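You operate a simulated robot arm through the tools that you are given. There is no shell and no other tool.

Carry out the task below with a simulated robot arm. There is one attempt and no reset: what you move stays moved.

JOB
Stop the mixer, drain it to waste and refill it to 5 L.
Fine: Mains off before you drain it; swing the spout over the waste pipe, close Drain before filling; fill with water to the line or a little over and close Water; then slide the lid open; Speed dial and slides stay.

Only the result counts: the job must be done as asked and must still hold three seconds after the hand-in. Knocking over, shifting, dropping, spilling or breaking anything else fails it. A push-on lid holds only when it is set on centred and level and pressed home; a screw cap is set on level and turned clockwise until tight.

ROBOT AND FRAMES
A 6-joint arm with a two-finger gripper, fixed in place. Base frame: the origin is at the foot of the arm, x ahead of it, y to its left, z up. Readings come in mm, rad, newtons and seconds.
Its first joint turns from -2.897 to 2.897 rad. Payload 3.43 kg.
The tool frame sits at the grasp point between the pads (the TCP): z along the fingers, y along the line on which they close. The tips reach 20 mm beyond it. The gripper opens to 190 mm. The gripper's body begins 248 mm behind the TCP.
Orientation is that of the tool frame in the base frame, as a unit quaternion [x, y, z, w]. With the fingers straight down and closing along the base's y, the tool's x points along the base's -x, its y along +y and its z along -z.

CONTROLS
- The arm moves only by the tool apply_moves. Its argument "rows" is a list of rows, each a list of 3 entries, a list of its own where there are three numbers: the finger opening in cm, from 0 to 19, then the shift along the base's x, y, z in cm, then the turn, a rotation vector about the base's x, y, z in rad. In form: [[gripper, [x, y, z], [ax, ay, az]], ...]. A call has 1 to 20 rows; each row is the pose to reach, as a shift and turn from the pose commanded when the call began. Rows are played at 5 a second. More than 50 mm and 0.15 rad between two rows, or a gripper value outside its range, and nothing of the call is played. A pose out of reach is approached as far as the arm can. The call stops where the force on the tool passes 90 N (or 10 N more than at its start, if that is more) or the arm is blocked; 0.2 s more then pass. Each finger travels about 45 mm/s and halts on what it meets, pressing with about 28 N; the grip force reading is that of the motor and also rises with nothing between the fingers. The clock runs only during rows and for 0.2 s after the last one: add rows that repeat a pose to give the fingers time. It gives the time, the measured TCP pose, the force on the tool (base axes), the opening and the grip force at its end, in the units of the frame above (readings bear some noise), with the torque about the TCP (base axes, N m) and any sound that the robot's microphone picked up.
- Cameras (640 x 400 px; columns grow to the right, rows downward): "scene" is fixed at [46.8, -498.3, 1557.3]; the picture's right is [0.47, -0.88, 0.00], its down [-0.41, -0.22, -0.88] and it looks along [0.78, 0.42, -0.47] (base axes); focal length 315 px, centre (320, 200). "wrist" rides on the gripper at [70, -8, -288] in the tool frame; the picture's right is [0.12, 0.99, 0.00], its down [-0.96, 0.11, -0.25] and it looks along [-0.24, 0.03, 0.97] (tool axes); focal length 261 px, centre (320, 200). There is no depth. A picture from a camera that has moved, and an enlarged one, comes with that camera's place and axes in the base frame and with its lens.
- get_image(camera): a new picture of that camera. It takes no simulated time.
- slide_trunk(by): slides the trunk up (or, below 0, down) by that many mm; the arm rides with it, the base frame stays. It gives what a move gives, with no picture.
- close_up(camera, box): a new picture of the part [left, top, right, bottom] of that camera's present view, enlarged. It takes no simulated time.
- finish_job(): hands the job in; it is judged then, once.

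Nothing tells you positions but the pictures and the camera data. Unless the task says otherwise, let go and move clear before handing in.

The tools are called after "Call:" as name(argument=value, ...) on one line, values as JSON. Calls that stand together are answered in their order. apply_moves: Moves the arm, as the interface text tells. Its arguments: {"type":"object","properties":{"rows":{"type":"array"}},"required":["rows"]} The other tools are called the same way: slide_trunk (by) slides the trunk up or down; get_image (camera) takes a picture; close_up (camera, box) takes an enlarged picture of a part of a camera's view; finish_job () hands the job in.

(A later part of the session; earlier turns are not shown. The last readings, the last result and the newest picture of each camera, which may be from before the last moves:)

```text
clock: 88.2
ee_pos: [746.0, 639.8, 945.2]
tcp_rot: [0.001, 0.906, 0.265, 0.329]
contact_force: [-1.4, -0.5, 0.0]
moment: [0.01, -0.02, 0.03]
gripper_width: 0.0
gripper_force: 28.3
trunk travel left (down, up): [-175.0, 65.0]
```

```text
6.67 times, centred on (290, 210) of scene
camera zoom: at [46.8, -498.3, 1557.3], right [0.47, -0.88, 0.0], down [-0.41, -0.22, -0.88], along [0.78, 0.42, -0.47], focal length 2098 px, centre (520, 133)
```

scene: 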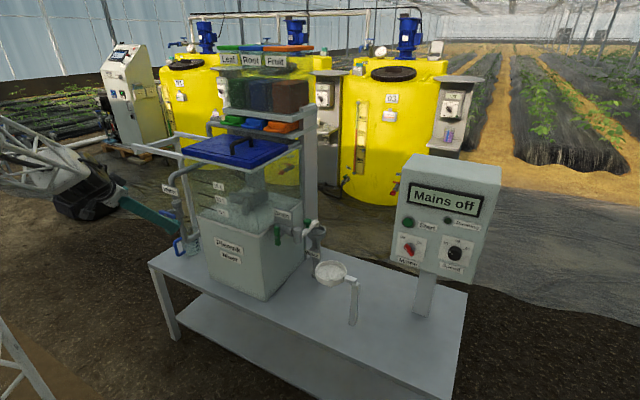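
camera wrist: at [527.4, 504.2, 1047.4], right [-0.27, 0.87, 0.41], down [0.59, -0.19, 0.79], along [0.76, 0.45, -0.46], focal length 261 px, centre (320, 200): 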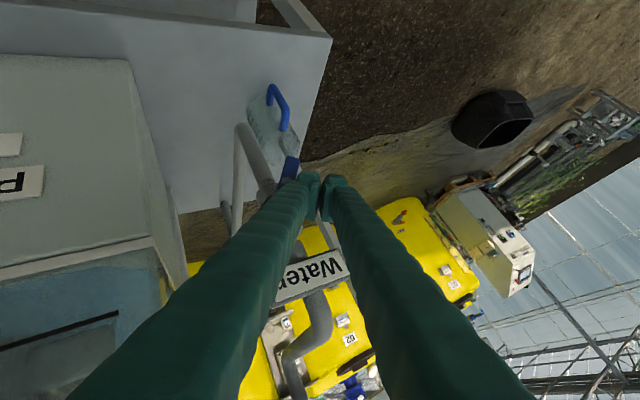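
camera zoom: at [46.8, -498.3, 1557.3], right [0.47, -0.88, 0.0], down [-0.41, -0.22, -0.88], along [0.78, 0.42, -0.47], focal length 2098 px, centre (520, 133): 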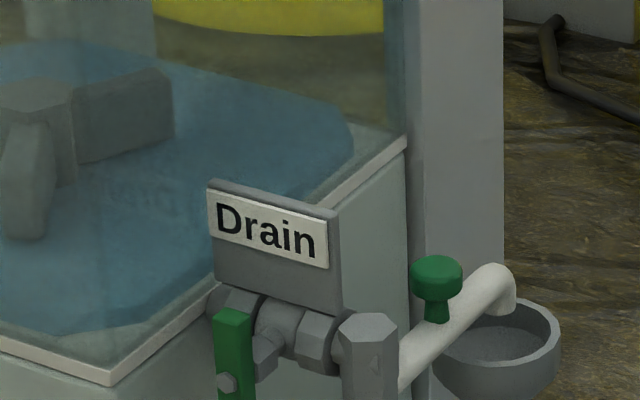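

Call:
apply_moves(rows=[[0, [0, 0, 0], [0, 0, 0]], [0, [0, 0, 0], [0, 0, 0]], [0, [0, 0, 0], [0, 0, 0]], [0, [0, 0, 0], [0, 0, 0]], [0, [0, 0, 0], [0, 0, 0]]])

Call:
close_up(camera="scene", box=[195, 195, 265, 240])

Call:
close_up(camera="scene", box=[190, 180, 310, 260])

```text
clock: 89.4
ee_pos: [745.3, 639.6, 945.9]
tcp_rot: [0.0, 0.906, 0.266, 0.328]
contact_force: [0.2, -0.3, 0.1]
moment: [0.05, -0.01, -0.02]
gripper_width: 0.3
gripper_force: 28.1
trunk travel left (down, up): [-175.0, 65.0]
```

```text
8.89 times, centred on (230, 218) of scene
camera zoom: at [46.8, -498.3, 1557.3], right [0.47, -0.88, 0.0], down [-0.41, -0.22, -0.88], along [0.78, 0.42, -0.47], focal length 2798 px, centre (1120, 44)
```

zoom: 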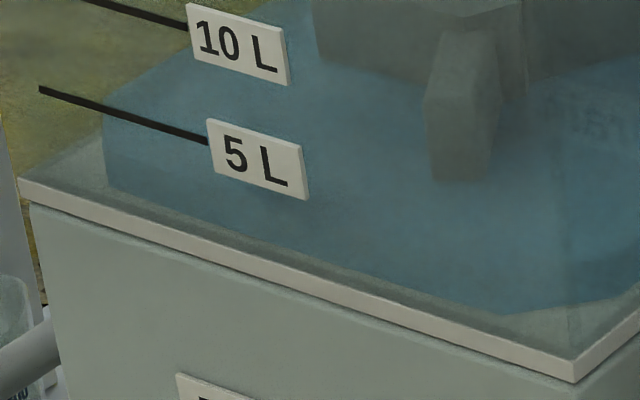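

```text
5.00 times, centred on (250, 220) of scene
camera zoom: at [46.8, -498.3, 1557.3], right [0.47, -0.88, 0.0], down [-0.41, -0.22, -0.88], along [0.78, 0.42, -0.47], focal length 1574 px, centre (670, 100)
```

zoom: 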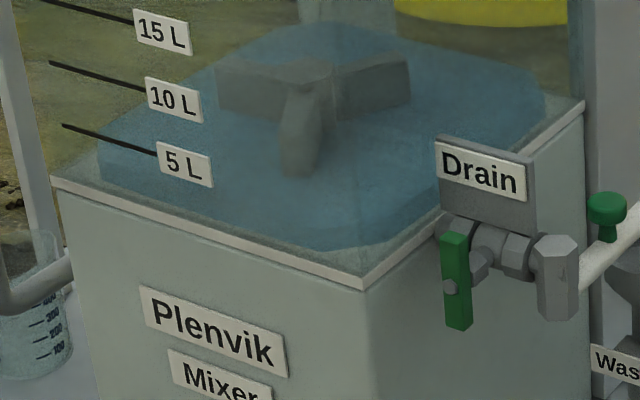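

Call:
close_up(camera="scene", box=[198, 190, 228, 220])

Call:
apply_moves(rows=[[0, [0, 0, 0], [0, 0, 0]], [0, [0, 0, 0], [0, 0, 0]], [0, [0, 0, 0], [0, 0, 0]], [0, [0, 0, 0], [0, 0, 0]]])

Call:
close_up(camera="scene", box=[198, 190, 228, 220])

Call:
close_up(camera="scene", box=[190, 180, 310, 260])

```text
13.33 times, centred on (213, 205) of scene
camera zoom: at [46.8, -498.3, 1557.3], right [0.47, -0.88, 0.0], down [-0.41, -0.22, -0.88], along [0.78, 0.42, -0.47], focal length 4196 px, centre (1747, 133)
```

zoom: 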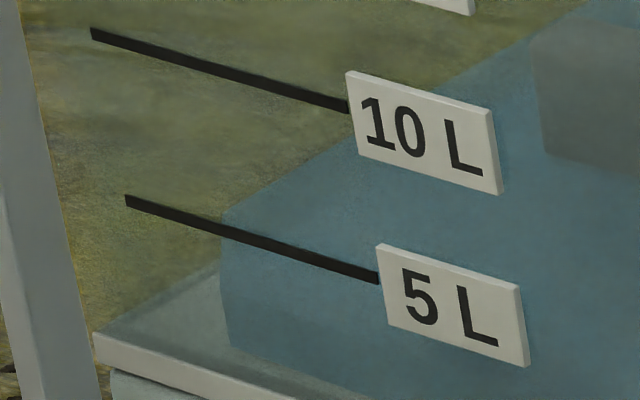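

```text
clock: 90.4
ee_pos: [746.0, 640.2, 944.7]
tcp_rot: [0.001, 0.906, 0.266, 0.329]
contact_force: [1.1, 0.1, -0.4]
moment: [0.02, -0.02, -0.01]
gripper_width: 0.0
gripper_force: 28.0
trunk travel left (down, up): [-175.0, 65.0]
```

```text
13.33 times, centred on (213, 205) of scene
camera zoom: at [46.8, -498.3, 1557.3], right [0.47, -0.88, 0.0], down [-0.41, -0.22, -0.88], along [0.78, 0.42, -0.47], focal length 4196 px, centre (1747, 133)
```

zoom: 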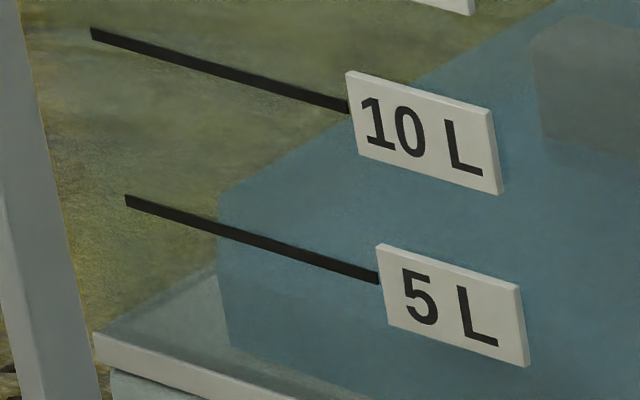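

```text
5.00 times, centred on (250, 220) of scene
camera zoom: at [46.8, -498.3, 1557.3], right [0.47, -0.88, 0.0], down [-0.41, -0.22, -0.88], along [0.78, 0.42, -0.47], focal length 1574 px, centre (670, 100)
```

zoom: 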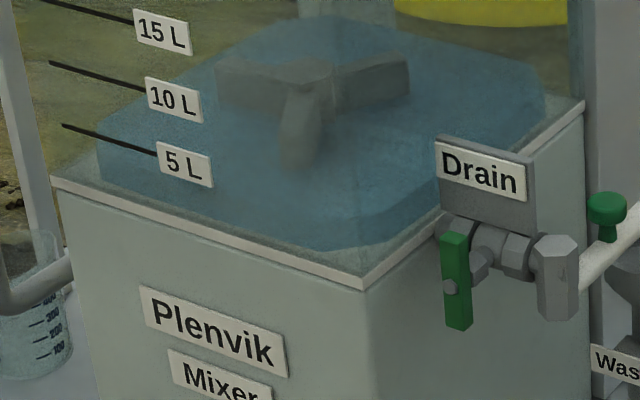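

Call:
close_up(camera="wrist", box=[0, 200, 200, 400])

Call:
get_image(camera="wrist")

```text
2.00 times, centred on (100, 300) of wrist
camera zoom: at [521.3, 506.7, 1082.7], right [-0.27, 0.87, 0.41], down [0.59, -0.19, 0.79], along [0.76, 0.45, -0.46], focal length 521 px, centre (760, 0)
```

zoom: 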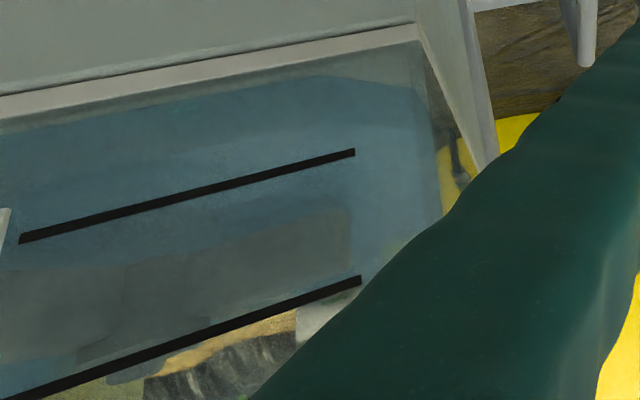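

```text
taken
camera wrist: at [521.3, 506.7, 1082.7], right [-0.27, 0.87, 0.41], down [0.59, -0.19, 0.79], along [0.76, 0.45, -0.46], focal length 261 px, centre (320, 200)
```

wrist: 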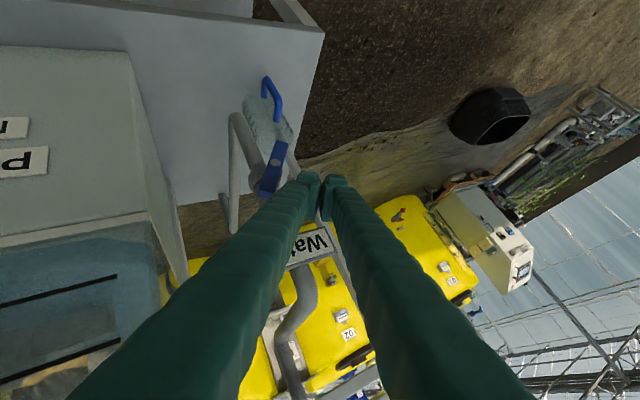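

Call:
close_up(camera="wrist", box=[130, 210, 230, 300])

Call:
close_up(camera="wrist", box=[0, 220, 150, 340])

```text
4.44 times, centred on (180, 255) of wrist
camera zoom: at [521.3, 506.7, 1082.7], right [-0.27, 0.87, 0.41], down [0.59, -0.19, 0.79], along [0.76, 0.45, -0.46], focal length 1158 px, centre (942, -44)
```

zoom: 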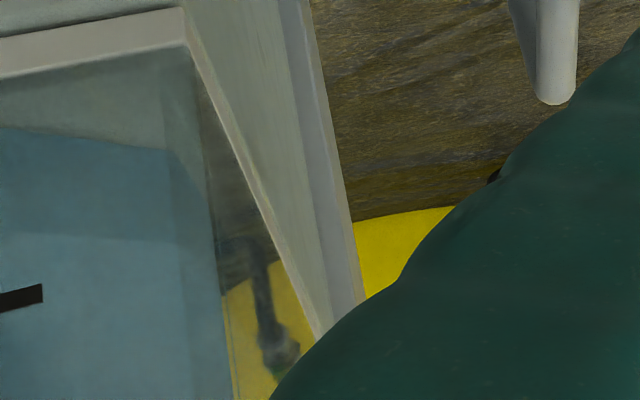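

```text
3.33 times, centred on (75, 280) of wrist
camera zoom: at [521.3, 506.7, 1082.7], right [-0.27, 0.87, 0.41], down [0.59, -0.19, 0.79], along [0.76, 0.45, -0.46], focal length 869 px, centre (1137, -67)
```

zoom: 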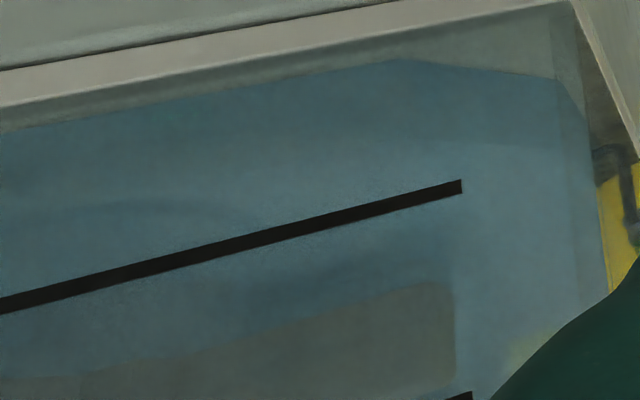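

By triangulating the water's corner in both views, the level is now at z≈930. The 5 L line is at z≈959, and the level rises at about 7.5 mm/s. I'll let it run another 2 s and re-measure.

Call:
apply_moves(rows=[[0, [0, 0, 0], [0, 0, 0]], [0, [0, 0, 0], [0, 0, 0]], [0, [0, 0, 0], [0, 0, 0]], [0, [0, 0, 0], [0, 0, 0]], [0, [0, 0, 0], [0, 0, 0]], [0, [0, 0, 0], [0, 0, 0]], [0, [0, 0, 0], [0, 0, 0]], [0, [0, 0, 0], [0, 0, 0]], [0, [0, 0, 0], [0, 0, 0]]])

Call:
close_up(camera="scene", box=[198, 190, 228, 220])

Call:
close_up(camera="wrist", box=[130, 210, 230, 300])

Call:
close_up(camera="wrist", box=[0, 220, 150, 340])

Call:
close_up(camera="scene", box=[190, 180, 310, 260])

```text
clock: 92.4
ee_pos: [746.9, 640.0, 944.7]
tcp_rot: [0.001, 0.906, 0.266, 0.329]
contact_force: [-0.2, 0.0, -0.1]
moment: [0.02, 0.0, -0.03]
gripper_width: 0.1
gripper_force: 28.2
trunk travel left (down, up): [-175.0, 65.0]
```

```text
13.33 times, centred on (213, 205) of scene
camera zoom: at [46.8, -498.3, 1557.3], right [0.47, -0.88, 0.0], down [-0.41, -0.22, -0.88], along [0.78, 0.42, -0.47], focal length 4196 px, centre (1747, 133)
```

zoom: 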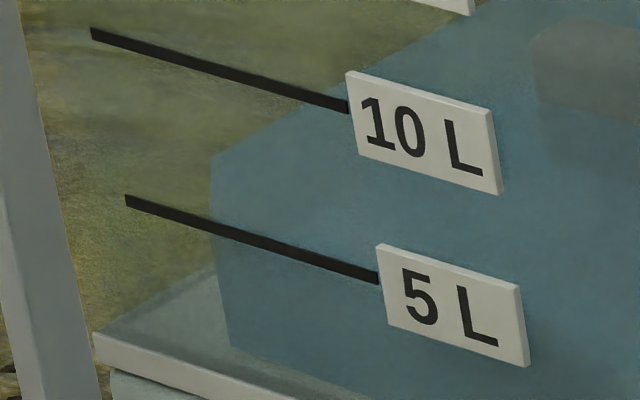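

```text
4.44 times, centred on (180, 255) of wrist
camera zoom: at [521.3, 506.7, 1082.7], right [-0.27, 0.87, 0.41], down [0.59, -0.19, 0.79], along [0.76, 0.45, -0.46], focal length 1158 px, centre (942, -44)
```

zoom: 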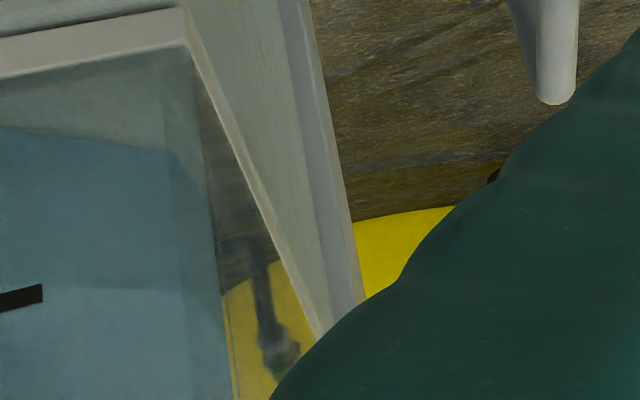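

```text
3.33 times, centred on (75, 280) of wrist
camera zoom: at [521.3, 506.7, 1082.7], right [-0.27, 0.87, 0.41], down [0.59, -0.19, 0.79], along [0.76, 0.45, -0.46], focal length 869 px, centre (1137, -67)
```

zoom: 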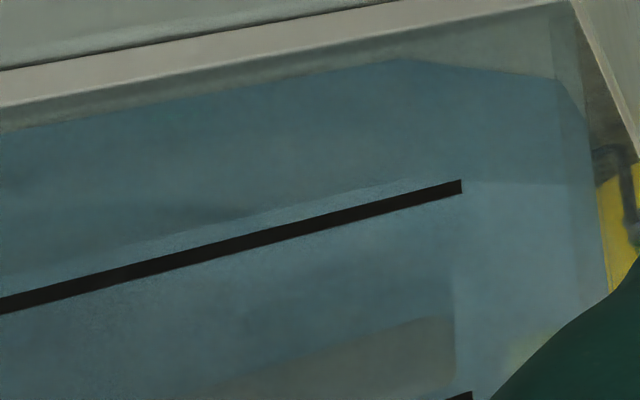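

```text
5.00 times, centred on (250, 220) of scene
camera zoom: at [46.8, -498.3, 1557.3], right [0.47, -0.88, 0.0], down [-0.41, -0.22, -0.88], along [0.78, 0.42, -0.47], focal length 1574 px, centre (670, 100)
```

zoom: 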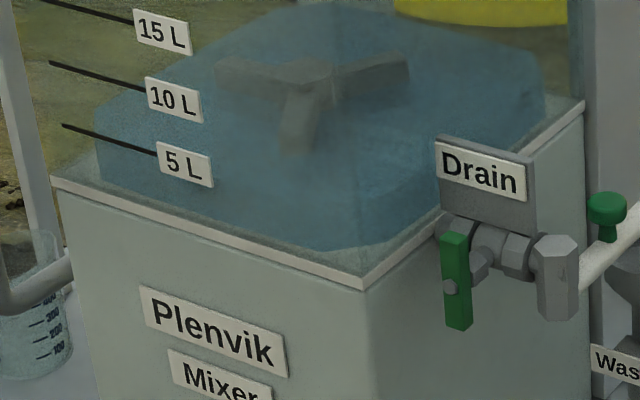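

The level is at about 3.75 L by both views, rising at about 0.55 L/s. I'll wait 1.6 s more, measure, then close.

Call:
apply_moves(rows=[[0, [0, 0, 0], [0, 0, 0]], [0, [0, 0, 0], [0, 0, 0]], [0, [0, 0, 0], [0, 0, 0]], [0, [0, 0, 0], [0, 0, 0]], [0, [0, 0, 0], [0, 0, 0]], [0, [0, 0, 0], [0, 0, 0]], [0, [0, 0, 0], [0, 0, 0]]])

Call:
close_up(camera="scene", box=[198, 190, 228, 220])

Call:
close_up(camera="wrist", box=[0, 220, 150, 340])

Call:
close_up(camera="wrist", box=[230, 90, 390, 220])

```text
clock: 94.0
ee_pos: [745.9, 639.7, 944.2]
tcp_rot: [0.0, 0.906, 0.267, 0.329]
contact_force: [0.0, 0.6, 0.0]
moment: [-0.01, -0.01, 0.02]
gripper_width: 0.0
gripper_force: 27.5
trunk travel left (down, up): [-175.0, 65.0]
```

```text
13.33 times, centred on (213, 205) of scene
camera zoom: at [46.8, -498.3, 1557.3], right [0.47, -0.88, 0.0], down [-0.41, -0.22, -0.88], along [0.78, 0.42, -0.47], focal length 4196 px, centre (1747, 133)
```

zoom: 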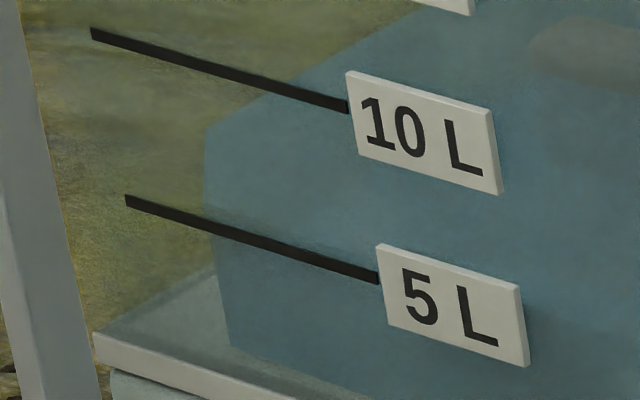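

```text
3.33 times, centred on (75, 280) of wrist
camera zoom: at [521.3, 506.7, 1082.7], right [-0.27, 0.87, 0.41], down [0.59, -0.19, 0.79], along [0.76, 0.45, -0.46], focal length 869 px, centre (1137, -67)
```

zoom: 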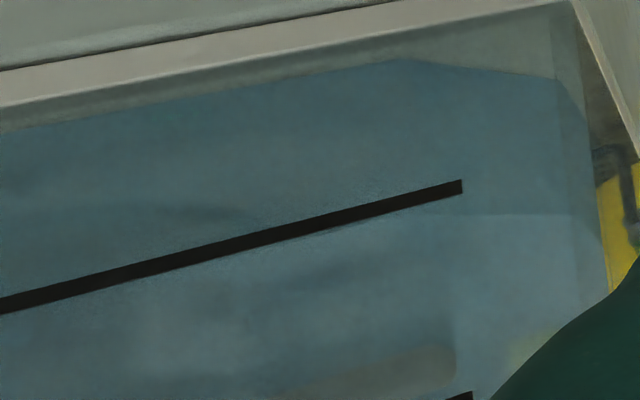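

```text
3.08 times, centred on (310, 155) of wrist
camera zoom: at [521.3, 506.7, 1082.7], right [-0.27, 0.87, 0.41], down [0.59, -0.19, 0.79], along [0.76, 0.45, -0.46], focal length 802 px, centre (351, 338)
```

zoom: 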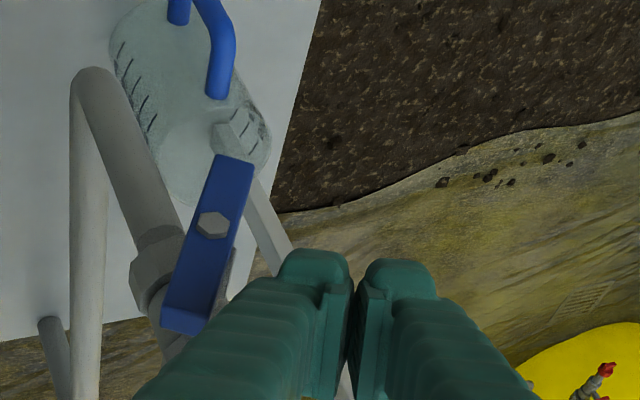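

The level is about 4.55 L. I'll wait 0.6 s more, then check once and sweep the lever closed.

Call:
apply_moves(rows=[[0, [0, 0, 0], [0, 0, 0]], [0, [0, 0, 0], [0, 0, 0]]])

Call:
close_up(camera="scene", box=[198, 190, 228, 220])

Call:
close_up(camera="wrist", box=[0, 220, 150, 340])

```text
clock: 94.6
ee_pos: [745.3, 639.6, 944.9]
tcp_rot: [0.0, 0.906, 0.266, 0.329]
contact_force: [-0.5, 0.7, -0.4]
moment: [0.0, 0.05, -0.01]
gripper_width: 0.0
gripper_force: 27.8
trunk travel left (down, up): [-175.0, 65.0]
```

```text
13.33 times, centred on (213, 205) of scene
camera zoom: at [46.8, -498.3, 1557.3], right [0.47, -0.88, 0.0], down [-0.41, -0.22, -0.88], along [0.78, 0.42, -0.47], focal length 4196 px, centre (1747, 133)
```

zoom: 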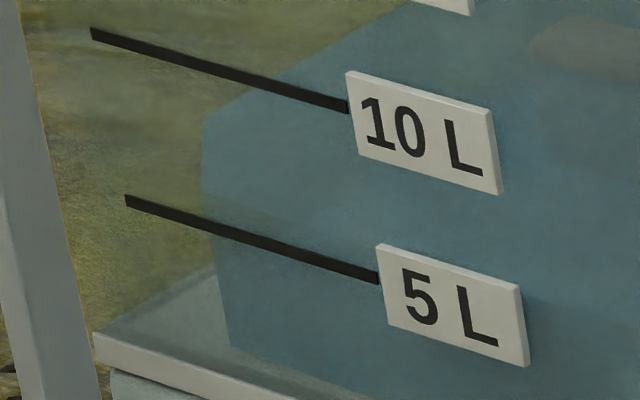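

```text
3.33 times, centred on (75, 280) of wrist
camera zoom: at [521.3, 506.7, 1082.7], right [-0.27, 0.87, 0.41], down [0.59, -0.19, 0.79], along [0.76, 0.45, -0.46], focal length 869 px, centre (1137, -67)
```

zoom: 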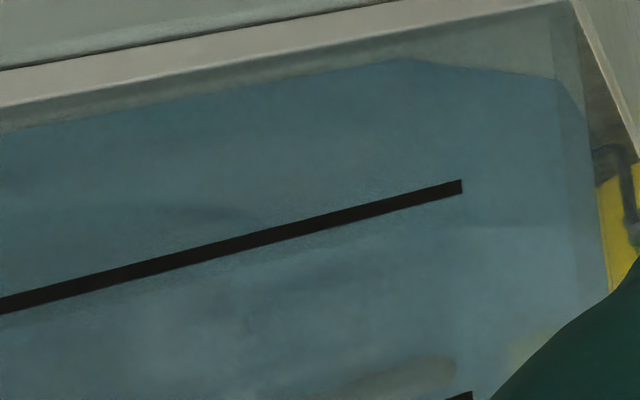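

The level is about 4.95 L. Closing now: I'll sweep the finger across the lever's upper half and press its -y end down to the stop.

Call:
apply_moves(rows=[[0, [0, -2.5, 0], [0, 0, 0]], [0, [0, -4.6, 0], [0, 0, 0]], [0, [0, -6.2, -0.4], [0, 0, 0]], [0, [0, -6.7, -1.2], [0, 0, 0]], [0, [0, -6.7, -1.8], [0, 0, 0]]])

Call:
close_up(camera="wrist", box=[230, 90, 390, 220])

Call:
close_up(camera="scene", box=[155, 195, 195, 230])

Call:
close_up(camera="scene", box=[198, 190, 228, 220])

```text
clock: 95.8
ee_pos: [747.5, 574.0, 931.7]
tcp_rot: [0.0, 0.907, 0.264, 0.329]
contact_force: [-2.9, -3.9, 5.4]
moment: [-0.01, 0.11, -0.01]
gripper_width: 0.2
gripper_force: 28.1
out of reach, approached as far as the arm can: row 5
trunk travel left (down, up): [-175.0, 65.0]
```

```text
3.08 times, centred on (310, 155) of wrist
camera zoom: at [522.5, 439.7, 1070.1], right [-0.27, 0.87, 0.41], down [0.59, -0.19, 0.79], along [0.76, 0.45, -0.46], focal length 802 px, centre (351, 338)
```

zoom: 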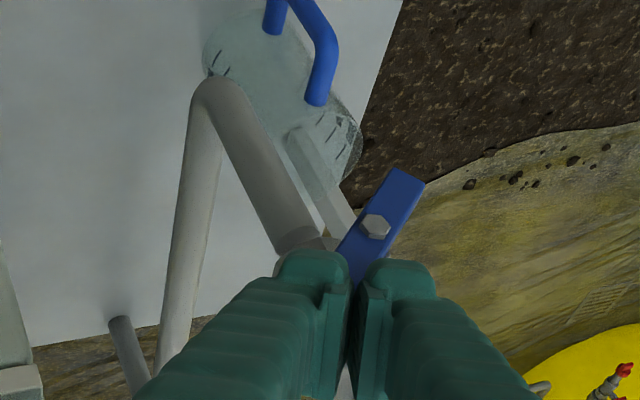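

```text
11.43 times, centred on (175, 212) of scene
camera zoom: at [46.8, -498.3, 1557.3], right [0.47, -0.88, 0.0], down [-0.41, -0.22, -0.88], along [0.78, 0.42, -0.47], focal length 3597 px, centre (1977, 57)
```

zoom: 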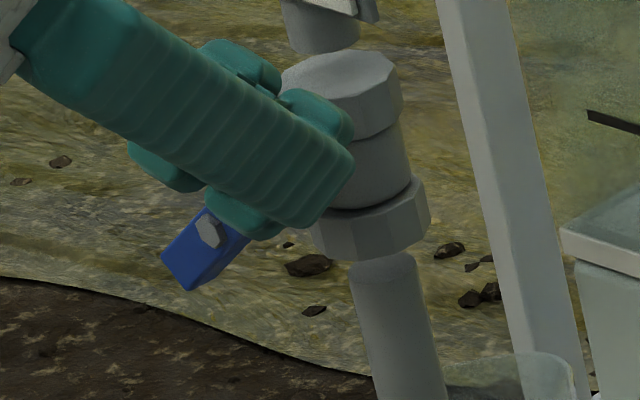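

```text
13.33 times, centred on (213, 205) of scene
camera zoom: at [46.8, -498.3, 1557.3], right [0.47, -0.88, 0.0], down [-0.41, -0.22, -0.88], along [0.78, 0.42, -0.47], focal length 4196 px, centre (1747, 133)
```

zoom: 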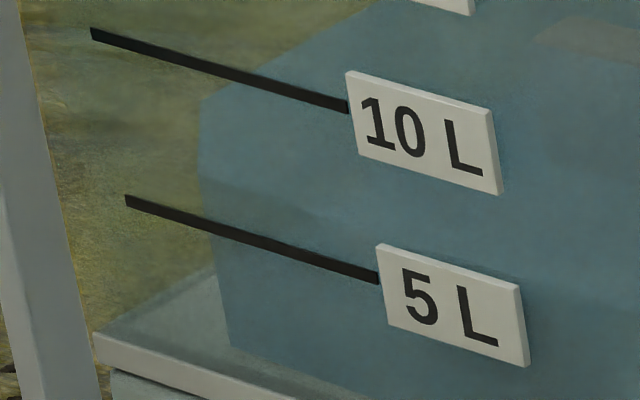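

The lever is down to about 36° but not yet closed: the last step hit the wrist limit. The level is about 5.3 L. I'll roll the tool slightly away from the limit and keep pressing the -y end down right away.

Call:
apply_moves(rows=[[0, [0.2, 0, -0.3], [0.06, 0.048, -0.064]], [0, [0.3, 0, -0.7], [0.12, 0.096, -0.128]], [0, [0.3, 0, -1.0], [0.12, 0.096, -0.128]]])

Call:
close_up(camera="wrist", box=[230, 90, 390, 220])

Call:
close_up(camera="scene", box=[155, 195, 195, 230])

Call:
close_up(camera="scene", box=[198, 190, 228, 220])

```text
clock: 96.5
ee_pos: [748.8, 569.2, 926.6]
tcp_rot: [0.088, 0.902, 0.295, 0.303]
contact_force: [-32.6, -75.0, 34.2]
moment: [-1.91, -0.14, 0.28]
gripper_width: 0.0
gripper_force: 27.9
trunk travel left (down, up): [-175.0, 65.0]
stopped in row 3: the force on the tool passed its limit at 97 N (the readings are from after the stop); the commanded pose is now the measured one
```

```text
3.08 times, centred on (310, 155) of wrist
camera zoom: at [520.5, 447.4, 1070.6], right [-0.11, 0.85, 0.52], down [0.62, -0.35, 0.7], along [0.78, 0.4, -0.48], focal length 802 px, centre (351, 338)
```

zoom: 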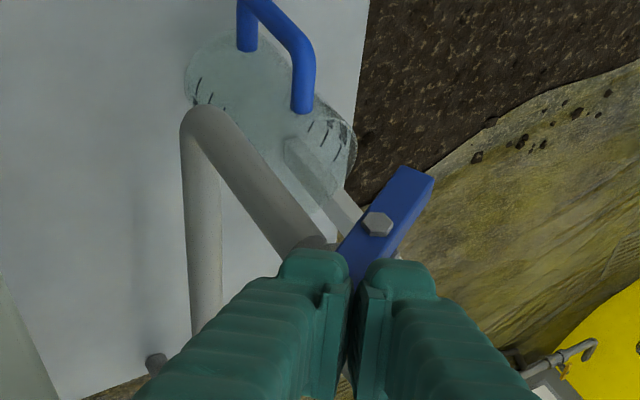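

```text
11.43 times, centred on (175, 212) of scene
camera zoom: at [46.8, -498.3, 1557.3], right [0.47, -0.88, 0.0], down [-0.41, -0.22, -0.88], along [0.78, 0.42, -0.47], focal length 3597 px, centre (1977, 57)
```

zoom: 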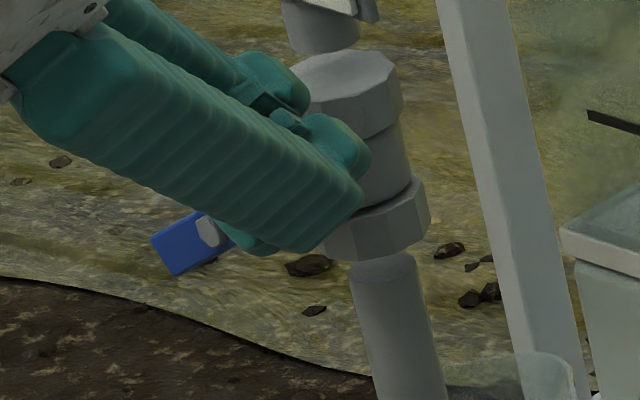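

```text
13.33 times, centred on (213, 205) of scene
camera zoom: at [46.8, -498.3, 1557.3], right [0.47, -0.88, 0.0], down [-0.41, -0.22, -0.88], along [0.78, 0.42, -0.47], focal length 4196 px, centre (1747, 133)
```

zoom: 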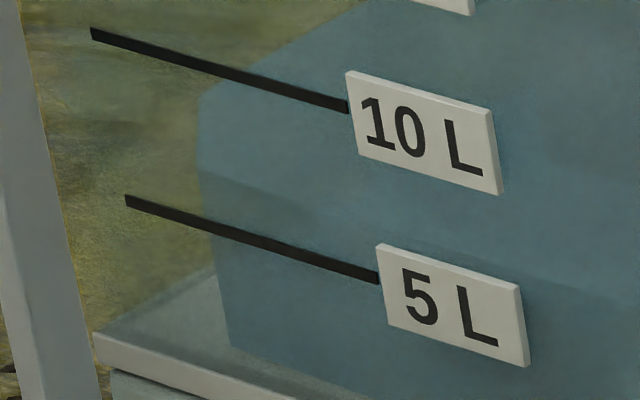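

The finger slid to the lever's end face, which is why it jammed. I need to press closer to the pivot, so I'll lift, shift 18 mm toward +y and press down again quickly.

Call:
apply_moves(rows=[[0, [-0.2, -0.1, 2.6], [0, 0, 0]], [0, [-0.4, 1.8, 2.4], [0, 0, 0]], [0, [-0.4, 1.8, 0.3], [0, 0, 0]], [0, [-0.4, 1.8, -0.6], [0, 0, 0]]])

Call:
close_up(camera="wrist", box=[230, 90, 390, 220])

Call:
close_up(camera="scene", box=[155, 195, 195, 230])

Call:
close_up(camera="scene", box=[198, 190, 228, 220])

```text
clock: 97.4
ee_pos: [745.4, 587.5, 942.0]
tcp_rot: [0.087, 0.9, 0.297, 0.308]
contact_force: [-34.9, -40.9, 49.5]
moment: [-1.36, 0.07, 0.42]
gripper_width: 0.0
gripper_force: 27.7
out of reach, approached as far as the arm can: row 1, 3
trunk travel left (down, up): [-175.0, 65.0]
stopped in row 4: the force on the tool passed its limit at 111 N (the readings are from after the stop); the commanded pose is now the measured one
```

```text
3.08 times, centred on (310, 155) of wrist
camera zoom: at [516.6, 466.6, 1084.0], right [-0.12, 0.84, 0.52], down [0.61, -0.35, 0.71], along [0.78, 0.41, -0.47], focal length 802 px, centre (351, 338)
```

zoom: 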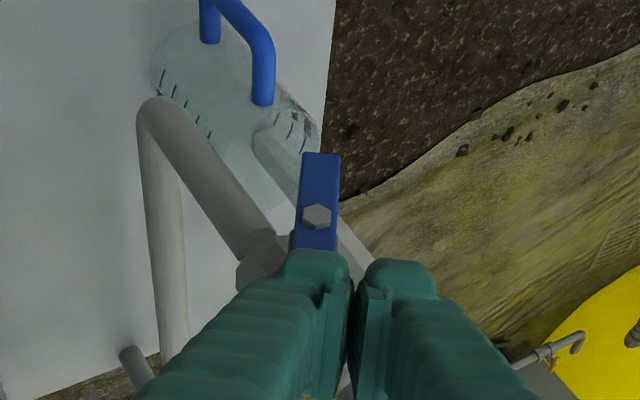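

```text
11.43 times, centred on (175, 212) of scene
camera zoom: at [46.8, -498.3, 1557.3], right [0.47, -0.88, 0.0], down [-0.41, -0.22, -0.88], along [0.78, 0.42, -0.47], focal length 3597 px, centre (1977, 57)
```

zoom: 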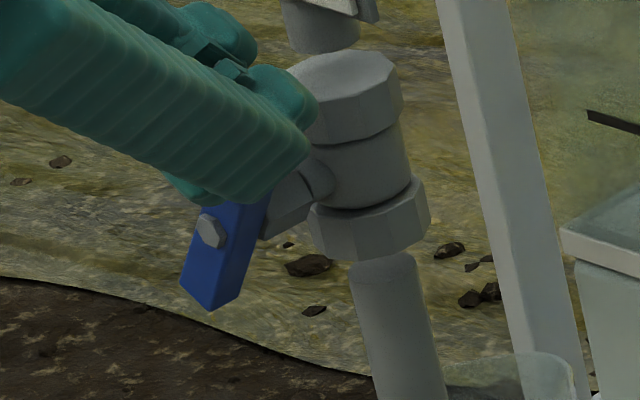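

```text
13.33 times, centred on (213, 205) of scene
camera zoom: at [46.8, -498.3, 1557.3], right [0.47, -0.88, 0.0], down [-0.41, -0.22, -0.88], along [0.78, 0.42, -0.47], focal length 4196 px, centre (1747, 133)
```

zoom: 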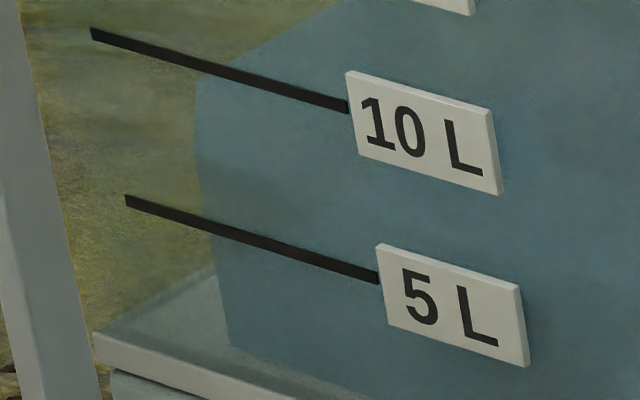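

The lever swung open again, because the finger was on the wrong side of its end. The awkward motion comes from the tool being nearly in line with the forearm. I'll pull back, turn the tool 29° away from that alignment, and come in again on the +y side.

Call:
apply_moves(rows=[[0, [-4.0, 0, 0.6], [0, 0, -0.1]], [0, [-4.5, 3.0, 0.5], [0, 0, -0.23]], [0, [-4.0, 6.0, 0], [0, 0, -0.37]], [0, [-0.3, 6.5, -0.5], [0, 0, -0.5]]])

Call:
close_up(camera="wrist", box=[230, 90, 390, 220])

Call:
close_up(camera="scene", box=[155, 195, 195, 230])

```text
clock: 98.4
ee_pos: [743.2, 655.9, 931.2]
tcp_rot: [0.309, 0.851, 0.21, 0.369]
contact_force: [-0.3, -0.3, 0.2]
moment: [0.09, 0.12, 0.09]
gripper_width: 0.0
gripper_force: 27.8
trunk travel left (down, up): [-175.0, 65.0]
```

```text
3.08 times, centred on (310, 155) of wrist
camera zoom: at [485.9, 660.1, 1073.5], right [0.3, 0.8, 0.52], down [0.37, -0.6, 0.7], along [0.88, -0.02, -0.48], focal length 802 px, centre (351, 338)
```

zoom: 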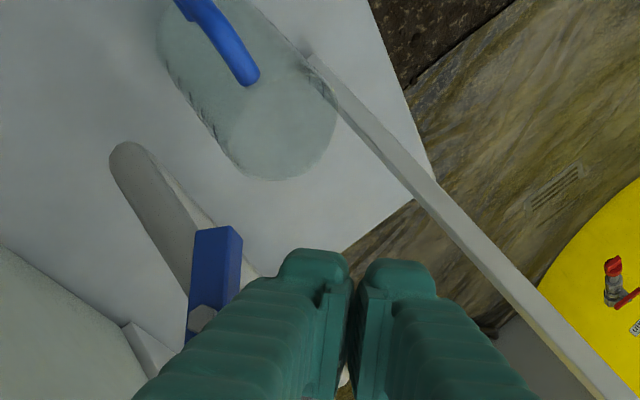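

```text
11.43 times, centred on (175, 212) of scene
camera zoom: at [46.8, -498.3, 1557.3], right [0.47, -0.88, 0.0], down [-0.41, -0.22, -0.88], along [0.78, 0.42, -0.47], focal length 3597 px, centre (1977, 57)
```

zoom: 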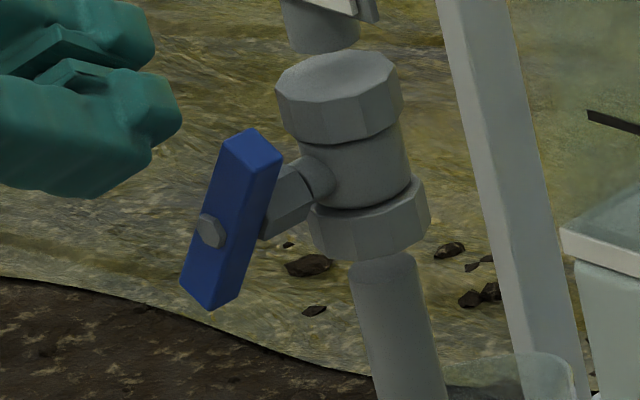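

I'm well positioned now, with the finger on the +y side of the lever and no reach limits. I'll sweep toward -y to push the upper end over, then press it down.

Call:
apply_moves(rows=[[0, [-0.1, -2.5, 0], [0, 0, 0]], [0, [-0.1, -5.0, 0], [0, 0, 0]], [0, [-0.1, -7.0, 0], [0, 0, 0]], [0, [-0.1, -7.0, -0.6], [0, 0, 0]], [0, [-0.1, -7.0, -0.9], [0, 0, 0]]])

Call:
close_up(camera="wrist", box=[230, 90, 390, 220])

Call:
close_up(camera="scene", box=[155, 195, 195, 230])

Call:
close_up(camera="scene", box=[198, 190, 228, 220])

```text
clock: 99.6
ee_pos: [745.1, 585.8, 920.7]
tcp_rot: [0.308, 0.852, 0.21, 0.367]
contact_force: [0.2, -0.9, 0.6]
moment: [0.03, 0.03, -0.01]
gripper_width: 0.0
gripper_force: 28.0
trunk travel left (down, up): [-175.0, 65.0]
```

```text
3.08 times, centred on (310, 155) of wrist
camera zoom: at [486.5, 589.3, 1063.9], right [0.3, 0.8, 0.52], down [0.37, -0.6, 0.7], along [0.88, -0.02, -0.48], focal length 802 px, centre (351, 338)
```

zoom: 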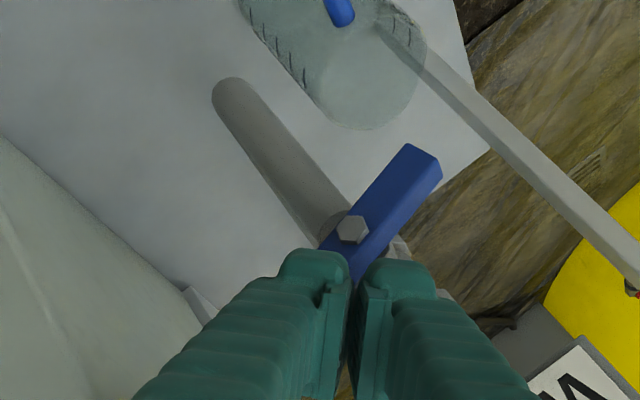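

```text
11.43 times, centred on (175, 212) of scene
camera zoom: at [46.8, -498.3, 1557.3], right [0.47, -0.88, 0.0], down [-0.41, -0.22, -0.88], along [0.78, 0.42, -0.47], focal length 3597 px, centre (1977, 57)
```

zoom: 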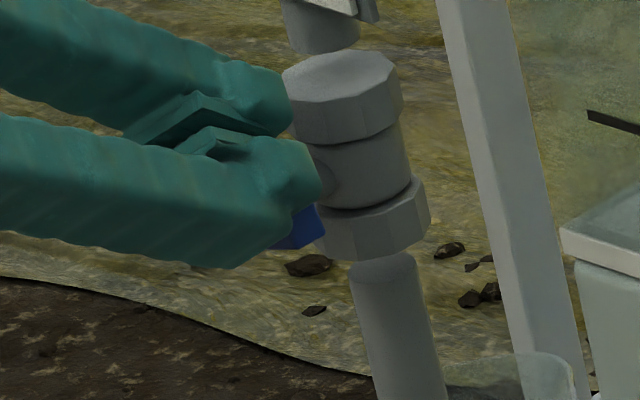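

```text
13.33 times, centred on (213, 205) of scene
camera zoom: at [46.8, -498.3, 1557.3], right [0.47, -0.88, 0.0], down [-0.41, -0.22, -0.88], along [0.78, 0.42, -0.47], focal length 4196 px, centre (1747, 133)
```

zoom: 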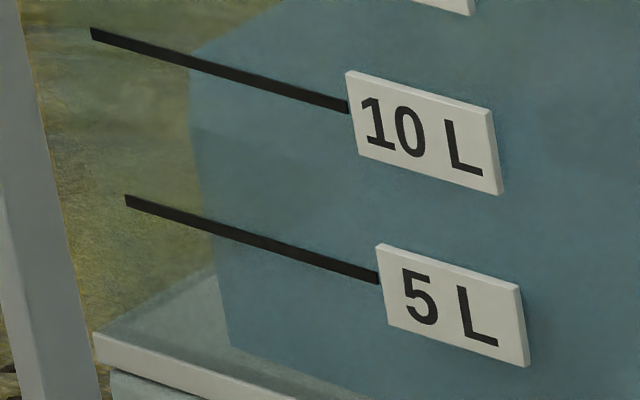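

The lever is at about 14° with no contact force, so I'll press on down to the closed stop.

Call:
apply_moves(rows=[[0, [0, 0, -0.5], [0, 0, 0]], [0, [0, 0, -0.9], [0, 0, 0]]])

Call:
close_up(camera="wrist", box=[230, 90, 390, 220])

Call:
close_up(camera="scene", box=[198, 190, 228, 220])

```text
clock: 100.2
ee_pos: [744.7, 586.1, 913.4]
tcp_rot: [0.308, 0.852, 0.21, 0.368]
contact_force: [-1.7, 0.2, 1.2]
moment: [0.01, 0.02, -0.02]
gripper_width: 0.0
gripper_force: 28.1
trunk travel left (down, up): [-175.0, 65.0]
```

```text
3.08 times, centred on (310, 155) of wrist
camera zoom: at [485.9, 589.3, 1055.5], right [0.3, 0.8, 0.52], down [0.37, -0.6, 0.7], along [0.88, -0.02, -0.48], focal length 802 px, centre (351, 338)
```

zoom: 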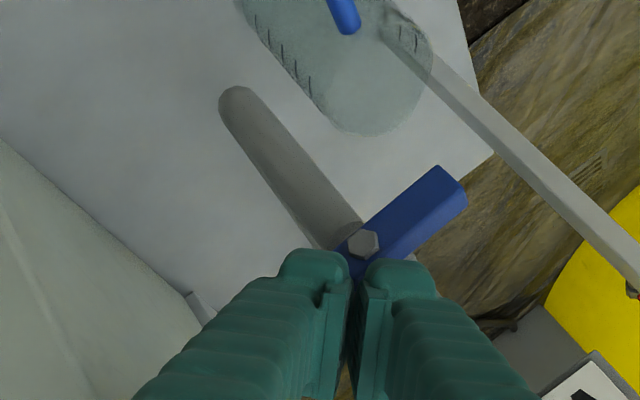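

```text
13.33 times, centred on (213, 205) of scene
camera zoom: at [46.8, -498.3, 1557.3], right [0.47, -0.88, 0.0], down [-0.41, -0.22, -0.88], along [0.78, 0.42, -0.47], focal length 4196 px, centre (1747, 133)
```

zoom: 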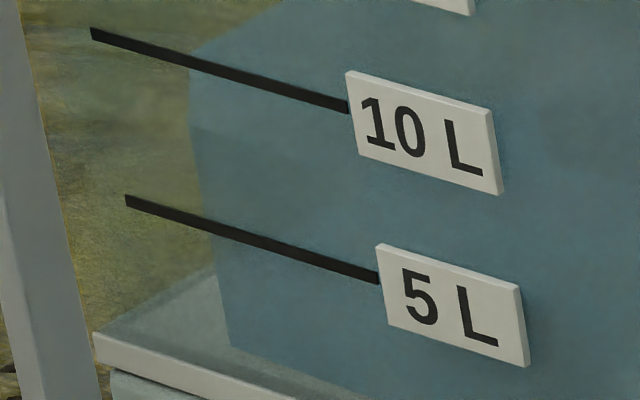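

The level has stopped rising. I'll press the last few degrees to seat it at the stop.

Call:
apply_moves(rows=[[0, [0, 0, -0.3], [0, 0, 0]], [0, [0, 0, -0.6], [0, 0, 0]]])

Call:
close_up(camera="wrist", box=[230, 90, 390, 220])

```text
clock: 100.8
ee_pos: [742.9, 585.5, 908.5]
tcp_rot: [0.308, 0.852, 0.212, 0.368]
contact_force: [-7.1, -2.1, 18.9]
moment: [-0.16, -0.03, -0.12]
gripper_width: 0.0
gripper_force: 27.4
trunk travel left (down, up): [-175.0, 65.0]
```

```text
3.08 times, centred on (310, 155) of wrist
camera zoom: at [484.5, 589.1, 1051.7], right [0.3, 0.8, 0.52], down [0.37, -0.6, 0.7], along [0.88, -0.02, -0.48], focal length 802 px, centre (351, 338)
```

zoom: 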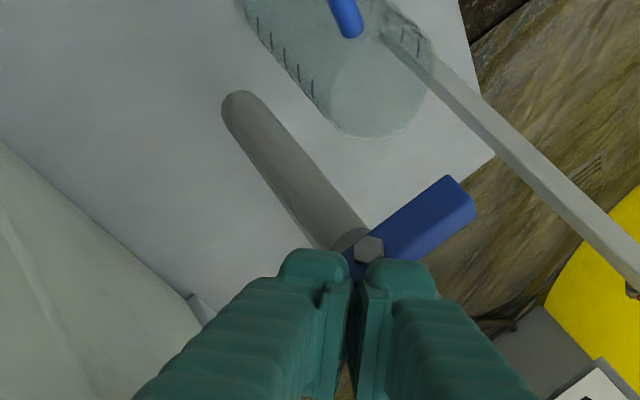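

Water is shut: the lever is horizontal and the stop is reached at about 19 N. The level overshot to roughly 6.5–7 L while I struggled with the lever, so I'll bleed some off through the drain afterwards. First I'll retreat and measure.

Call:
apply_moves(rows=[[0, [-1, 0, 2], [0, 0, 0]], [0, [-4, 0, 4], [-0.035, 0.062, 0.052]], [0, [-7, -1, 7], [-0.088, 0.155, 0.13]], [0, [-9, -3, 10], [-0.141, 0.248, 0.207]], [0, [-10.3, -5.5, 13], [-0.194, 0.341, 0.285]], [0, [-10.3, -8, 15.5], [-0.248, 0.433, 0.363]], [0, [-10.3, -10, 17], [-0.301, 0.526, 0.441]], [0, [-10.3, -10.5, 17.2], [-0.354, 0.619, 0.518]], [0, [-10.3, -10.5, 17.2], [-0.407, 0.712, 0.596]], [0, [-10.3, -10.5, 17.2], [-0.442, 0.774, 0.648]], [0, [-10.3, -10.5, 17.2], [-0.442, 0.774, 0.648]]])

Call:
close_up(camera="scene", box=[198, 190, 228, 220])

Call:
close_up(camera="scene", box=[145, 165, 305, 265])

Call:
get_image(camera="wrist")

```text
clock: 103.2
ee_pos: [640.5, 479.7, 1078.0]
tcp_rot: [0.0, 1.0, 0.001, 0.0]
contact_force: [-0.3, 0.2, -0.2]
moment: [-0.04, 0.03, 0.0]
gripper_width: 0.2
gripper_force: 27.9
trunk travel left (down, up): [-175.0, 65.0]
```

```text
13.33 times, centred on (213, 205) of scene
camera zoom: at [46.8, -498.3, 1557.3], right [0.47, -0.88, 0.0], down [-0.41, -0.22, -0.88], along [0.78, 0.42, -0.47], focal length 4196 px, centre (1747, 133)
```

zoom: 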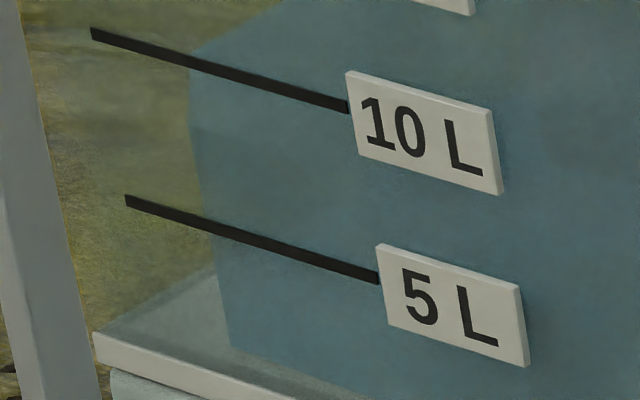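

```text
4.00 times, centred on (225, 215) of scene
camera zoom: at [46.8, -498.3, 1557.3], right [0.47, -0.88, 0.0], down [-0.41, -0.22, -0.88], along [0.78, 0.42, -0.47], focal length 1259 px, centre (700, 140)
```

zoom: 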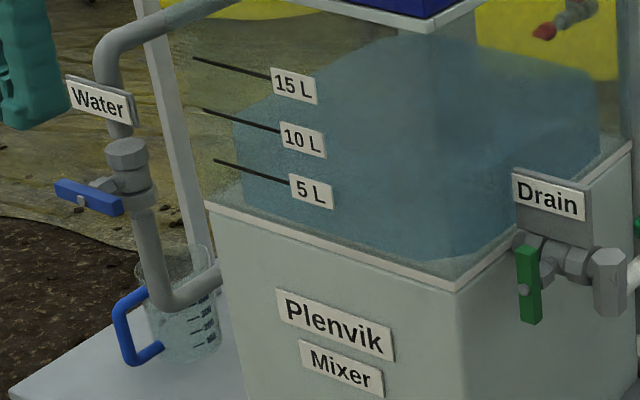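

```text
taken
camera wrist: at [571.3, 471.5, 1365.0], right [-0.12, 0.99, 0.0], down [0.96, 0.12, 0.25], along [0.25, 0.03, -0.97], focal length 261 px, centre (320, 200)
```

wrist: 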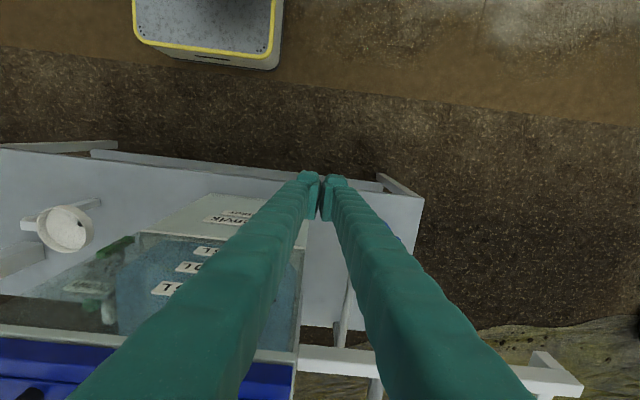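

Water is closed and the level is steady at about 6.9 L. I'll go back to the drain side and use a tool yaw of about +25°, clear of the forearm alignment, so the lever work goes smoothly.

Call:
apply_moves(rows=[[0, [0.6, -4.8, -0.2], [0, 0, 0]], [0, [1.2, -9.6, -0.4], [0, 0, 0]], [0, [1.8, -14.4, -0.6], [0, 0, 0]], [0, [2.4, -19.2, -0.8], [0, 0, 0]], [0, [3.0, -24, -1.0], [0, 0, 0]], [0, [3.6, -28.8, -1.2], [0, 0, 0]], [0, [4.2, -33.6, -1.4], [0, 0, 0]], [0, [4.8, -38.4, -1.6], [0, 0, 0]], [0, [5.4, -43.2, -1.8], [0, 0, 0]], [0, [6.0, -48, -1.8], [0, 0, 0]]])

Call:
apply_moves(rows=[[0, [1.3, 0.1, -1.4], [0.053, -0.113, 0]], [0, [2.7, 0.3, -2.8], [0.105, -0.226, 0]], [0, [4.1, 0.4, -4.2], [0.158, -0.339, 0]], [0, [5.5, 0.6, -5.6], [0.211, -0.452, 0]], [0, [6.9, 0.7, -7.0], [0.264, -0.565, 0]], [0, [8.2, 0.9, -8.5], [0.316, -0.678, 0]], [0, [9.5, 1.0, -10], [0.369, -0.791, 0]], [0, [9.5, 1.0, -10], [0.369, -0.791, 0]]])

Call:
get_image(camera="wrist")

Call:
close_up(camera="wrist", box=[290, 80, 450, 220])

```text
clock: 105.4
ee_pos: [700.9, 3.2, 1060.1]
tcp_rot: [0.0, 1.0, 0.001, 0.0]
contact_force: [-1.1, 0.8, -0.4]
moment: [-0.14, -0.03, 0.0]
gripper_width: 0.0
gripper_force: 28.3
trunk travel left (down, up): [-175.0, 65.0]
```

```text
clock: 107.2
ee_pos: [795.4, 9.7, 960.8]
tcp_rot: [0.001, 0.906, 0.179, 0.383]
contact_force: [1.0, 0.2, -0.1]
moment: [0.01, 0.0, -0.06]
gripper_width: 0.0
gripper_force: 27.6
trunk travel left (down, up): [-175.0, 65.0]
```

```text
taken
camera wrist: at [547.6, -81.7, 1091.9], right [-0.22, 0.95, 0.24], down [0.49, -0.1, 0.86], along [0.84, 0.31, -0.44], focal length 261 px, centre (320, 200)
```

wrist: 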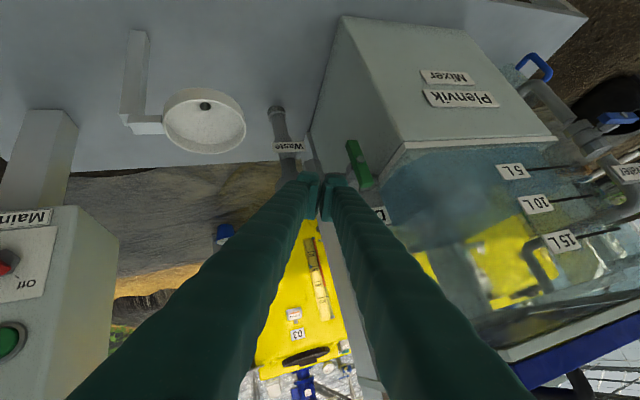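

```text
2.86 times, centred on (370, 150) of wrist
camera zoom: at [547.6, -81.7, 1091.9], right [-0.22, 0.95, 0.24], down [0.49, -0.1, 0.86], along [0.84, 0.31, -0.44], focal length 745 px, centre (177, 343)
```

zoom: 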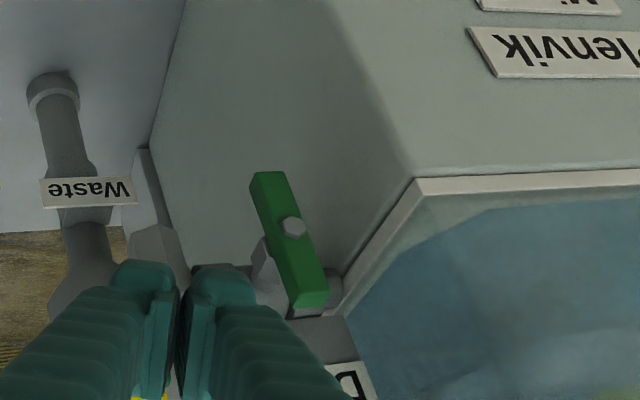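

The lever is vertical at y≈95, z 852–929. I'll bring the fingertip next to its top end and nudge it just enough to start a slow bleed.

Call:
apply_moves(rows=[[0, [1.0, 1.8, -2.0], [0, 0, 0]], [0, [2.0, 3.5, -3.9], [0, 0, 0]], [0, [2.0, 4.6, -3.9], [0, 0, 0]], [0, [2.0, 5.2, -3.9], [0, 0, 0]]])

Call:
close_up(camera="wrist", box=[260, 80, 420, 220])

Call:
close_up(camera="scene", box=[230, 190, 350, 280])

```text
clock: 108.2
ee_pos: [816.2, 62.6, 922.9]
tcp_rot: [0.0, 0.906, 0.178, 0.383]
contact_force: [-1.0, -0.2, 0.4]
moment: [-0.01, -0.01, 0.01]
gripper_width: 0.0
gripper_force: 27.9
trunk travel left (down, up): [-175.0, 65.0]
```

```text
2.86 times, centred on (340, 150) of wrist
camera zoom: at [568.6, -29.2, 1054.6], right [-0.22, 0.95, 0.24], down [0.49, -0.1, 0.86], along [0.84, 0.31, -0.44], focal length 745 px, centre (263, 343)
```

zoom: 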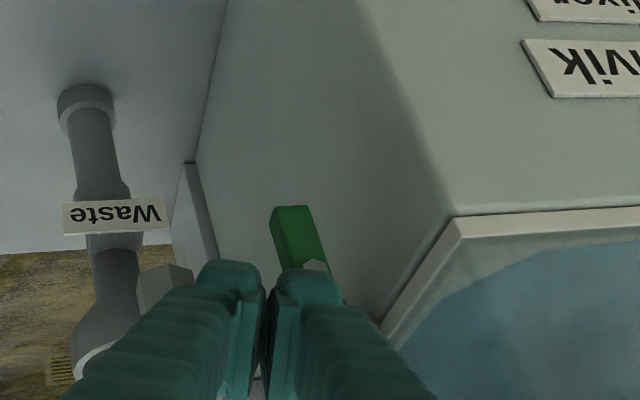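

```text
4.44 times, centred on (290, 235) of scene
camera zoom: at [46.8, -498.3, 1557.3], right [0.47, -0.88, 0.0], down [-0.41, -0.22, -0.88], along [0.78, 0.42, -0.47], focal length 1399 px, centre (453, 44)
```

zoom: 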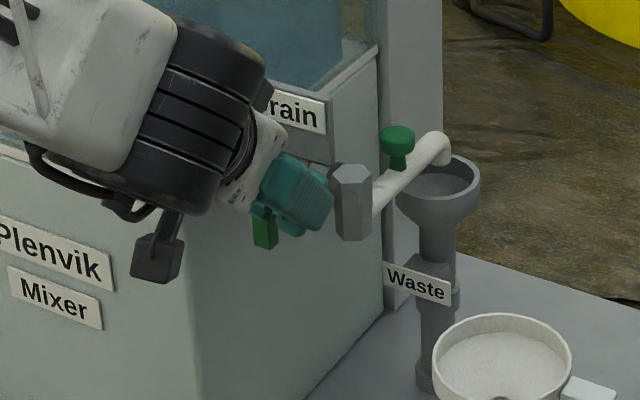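

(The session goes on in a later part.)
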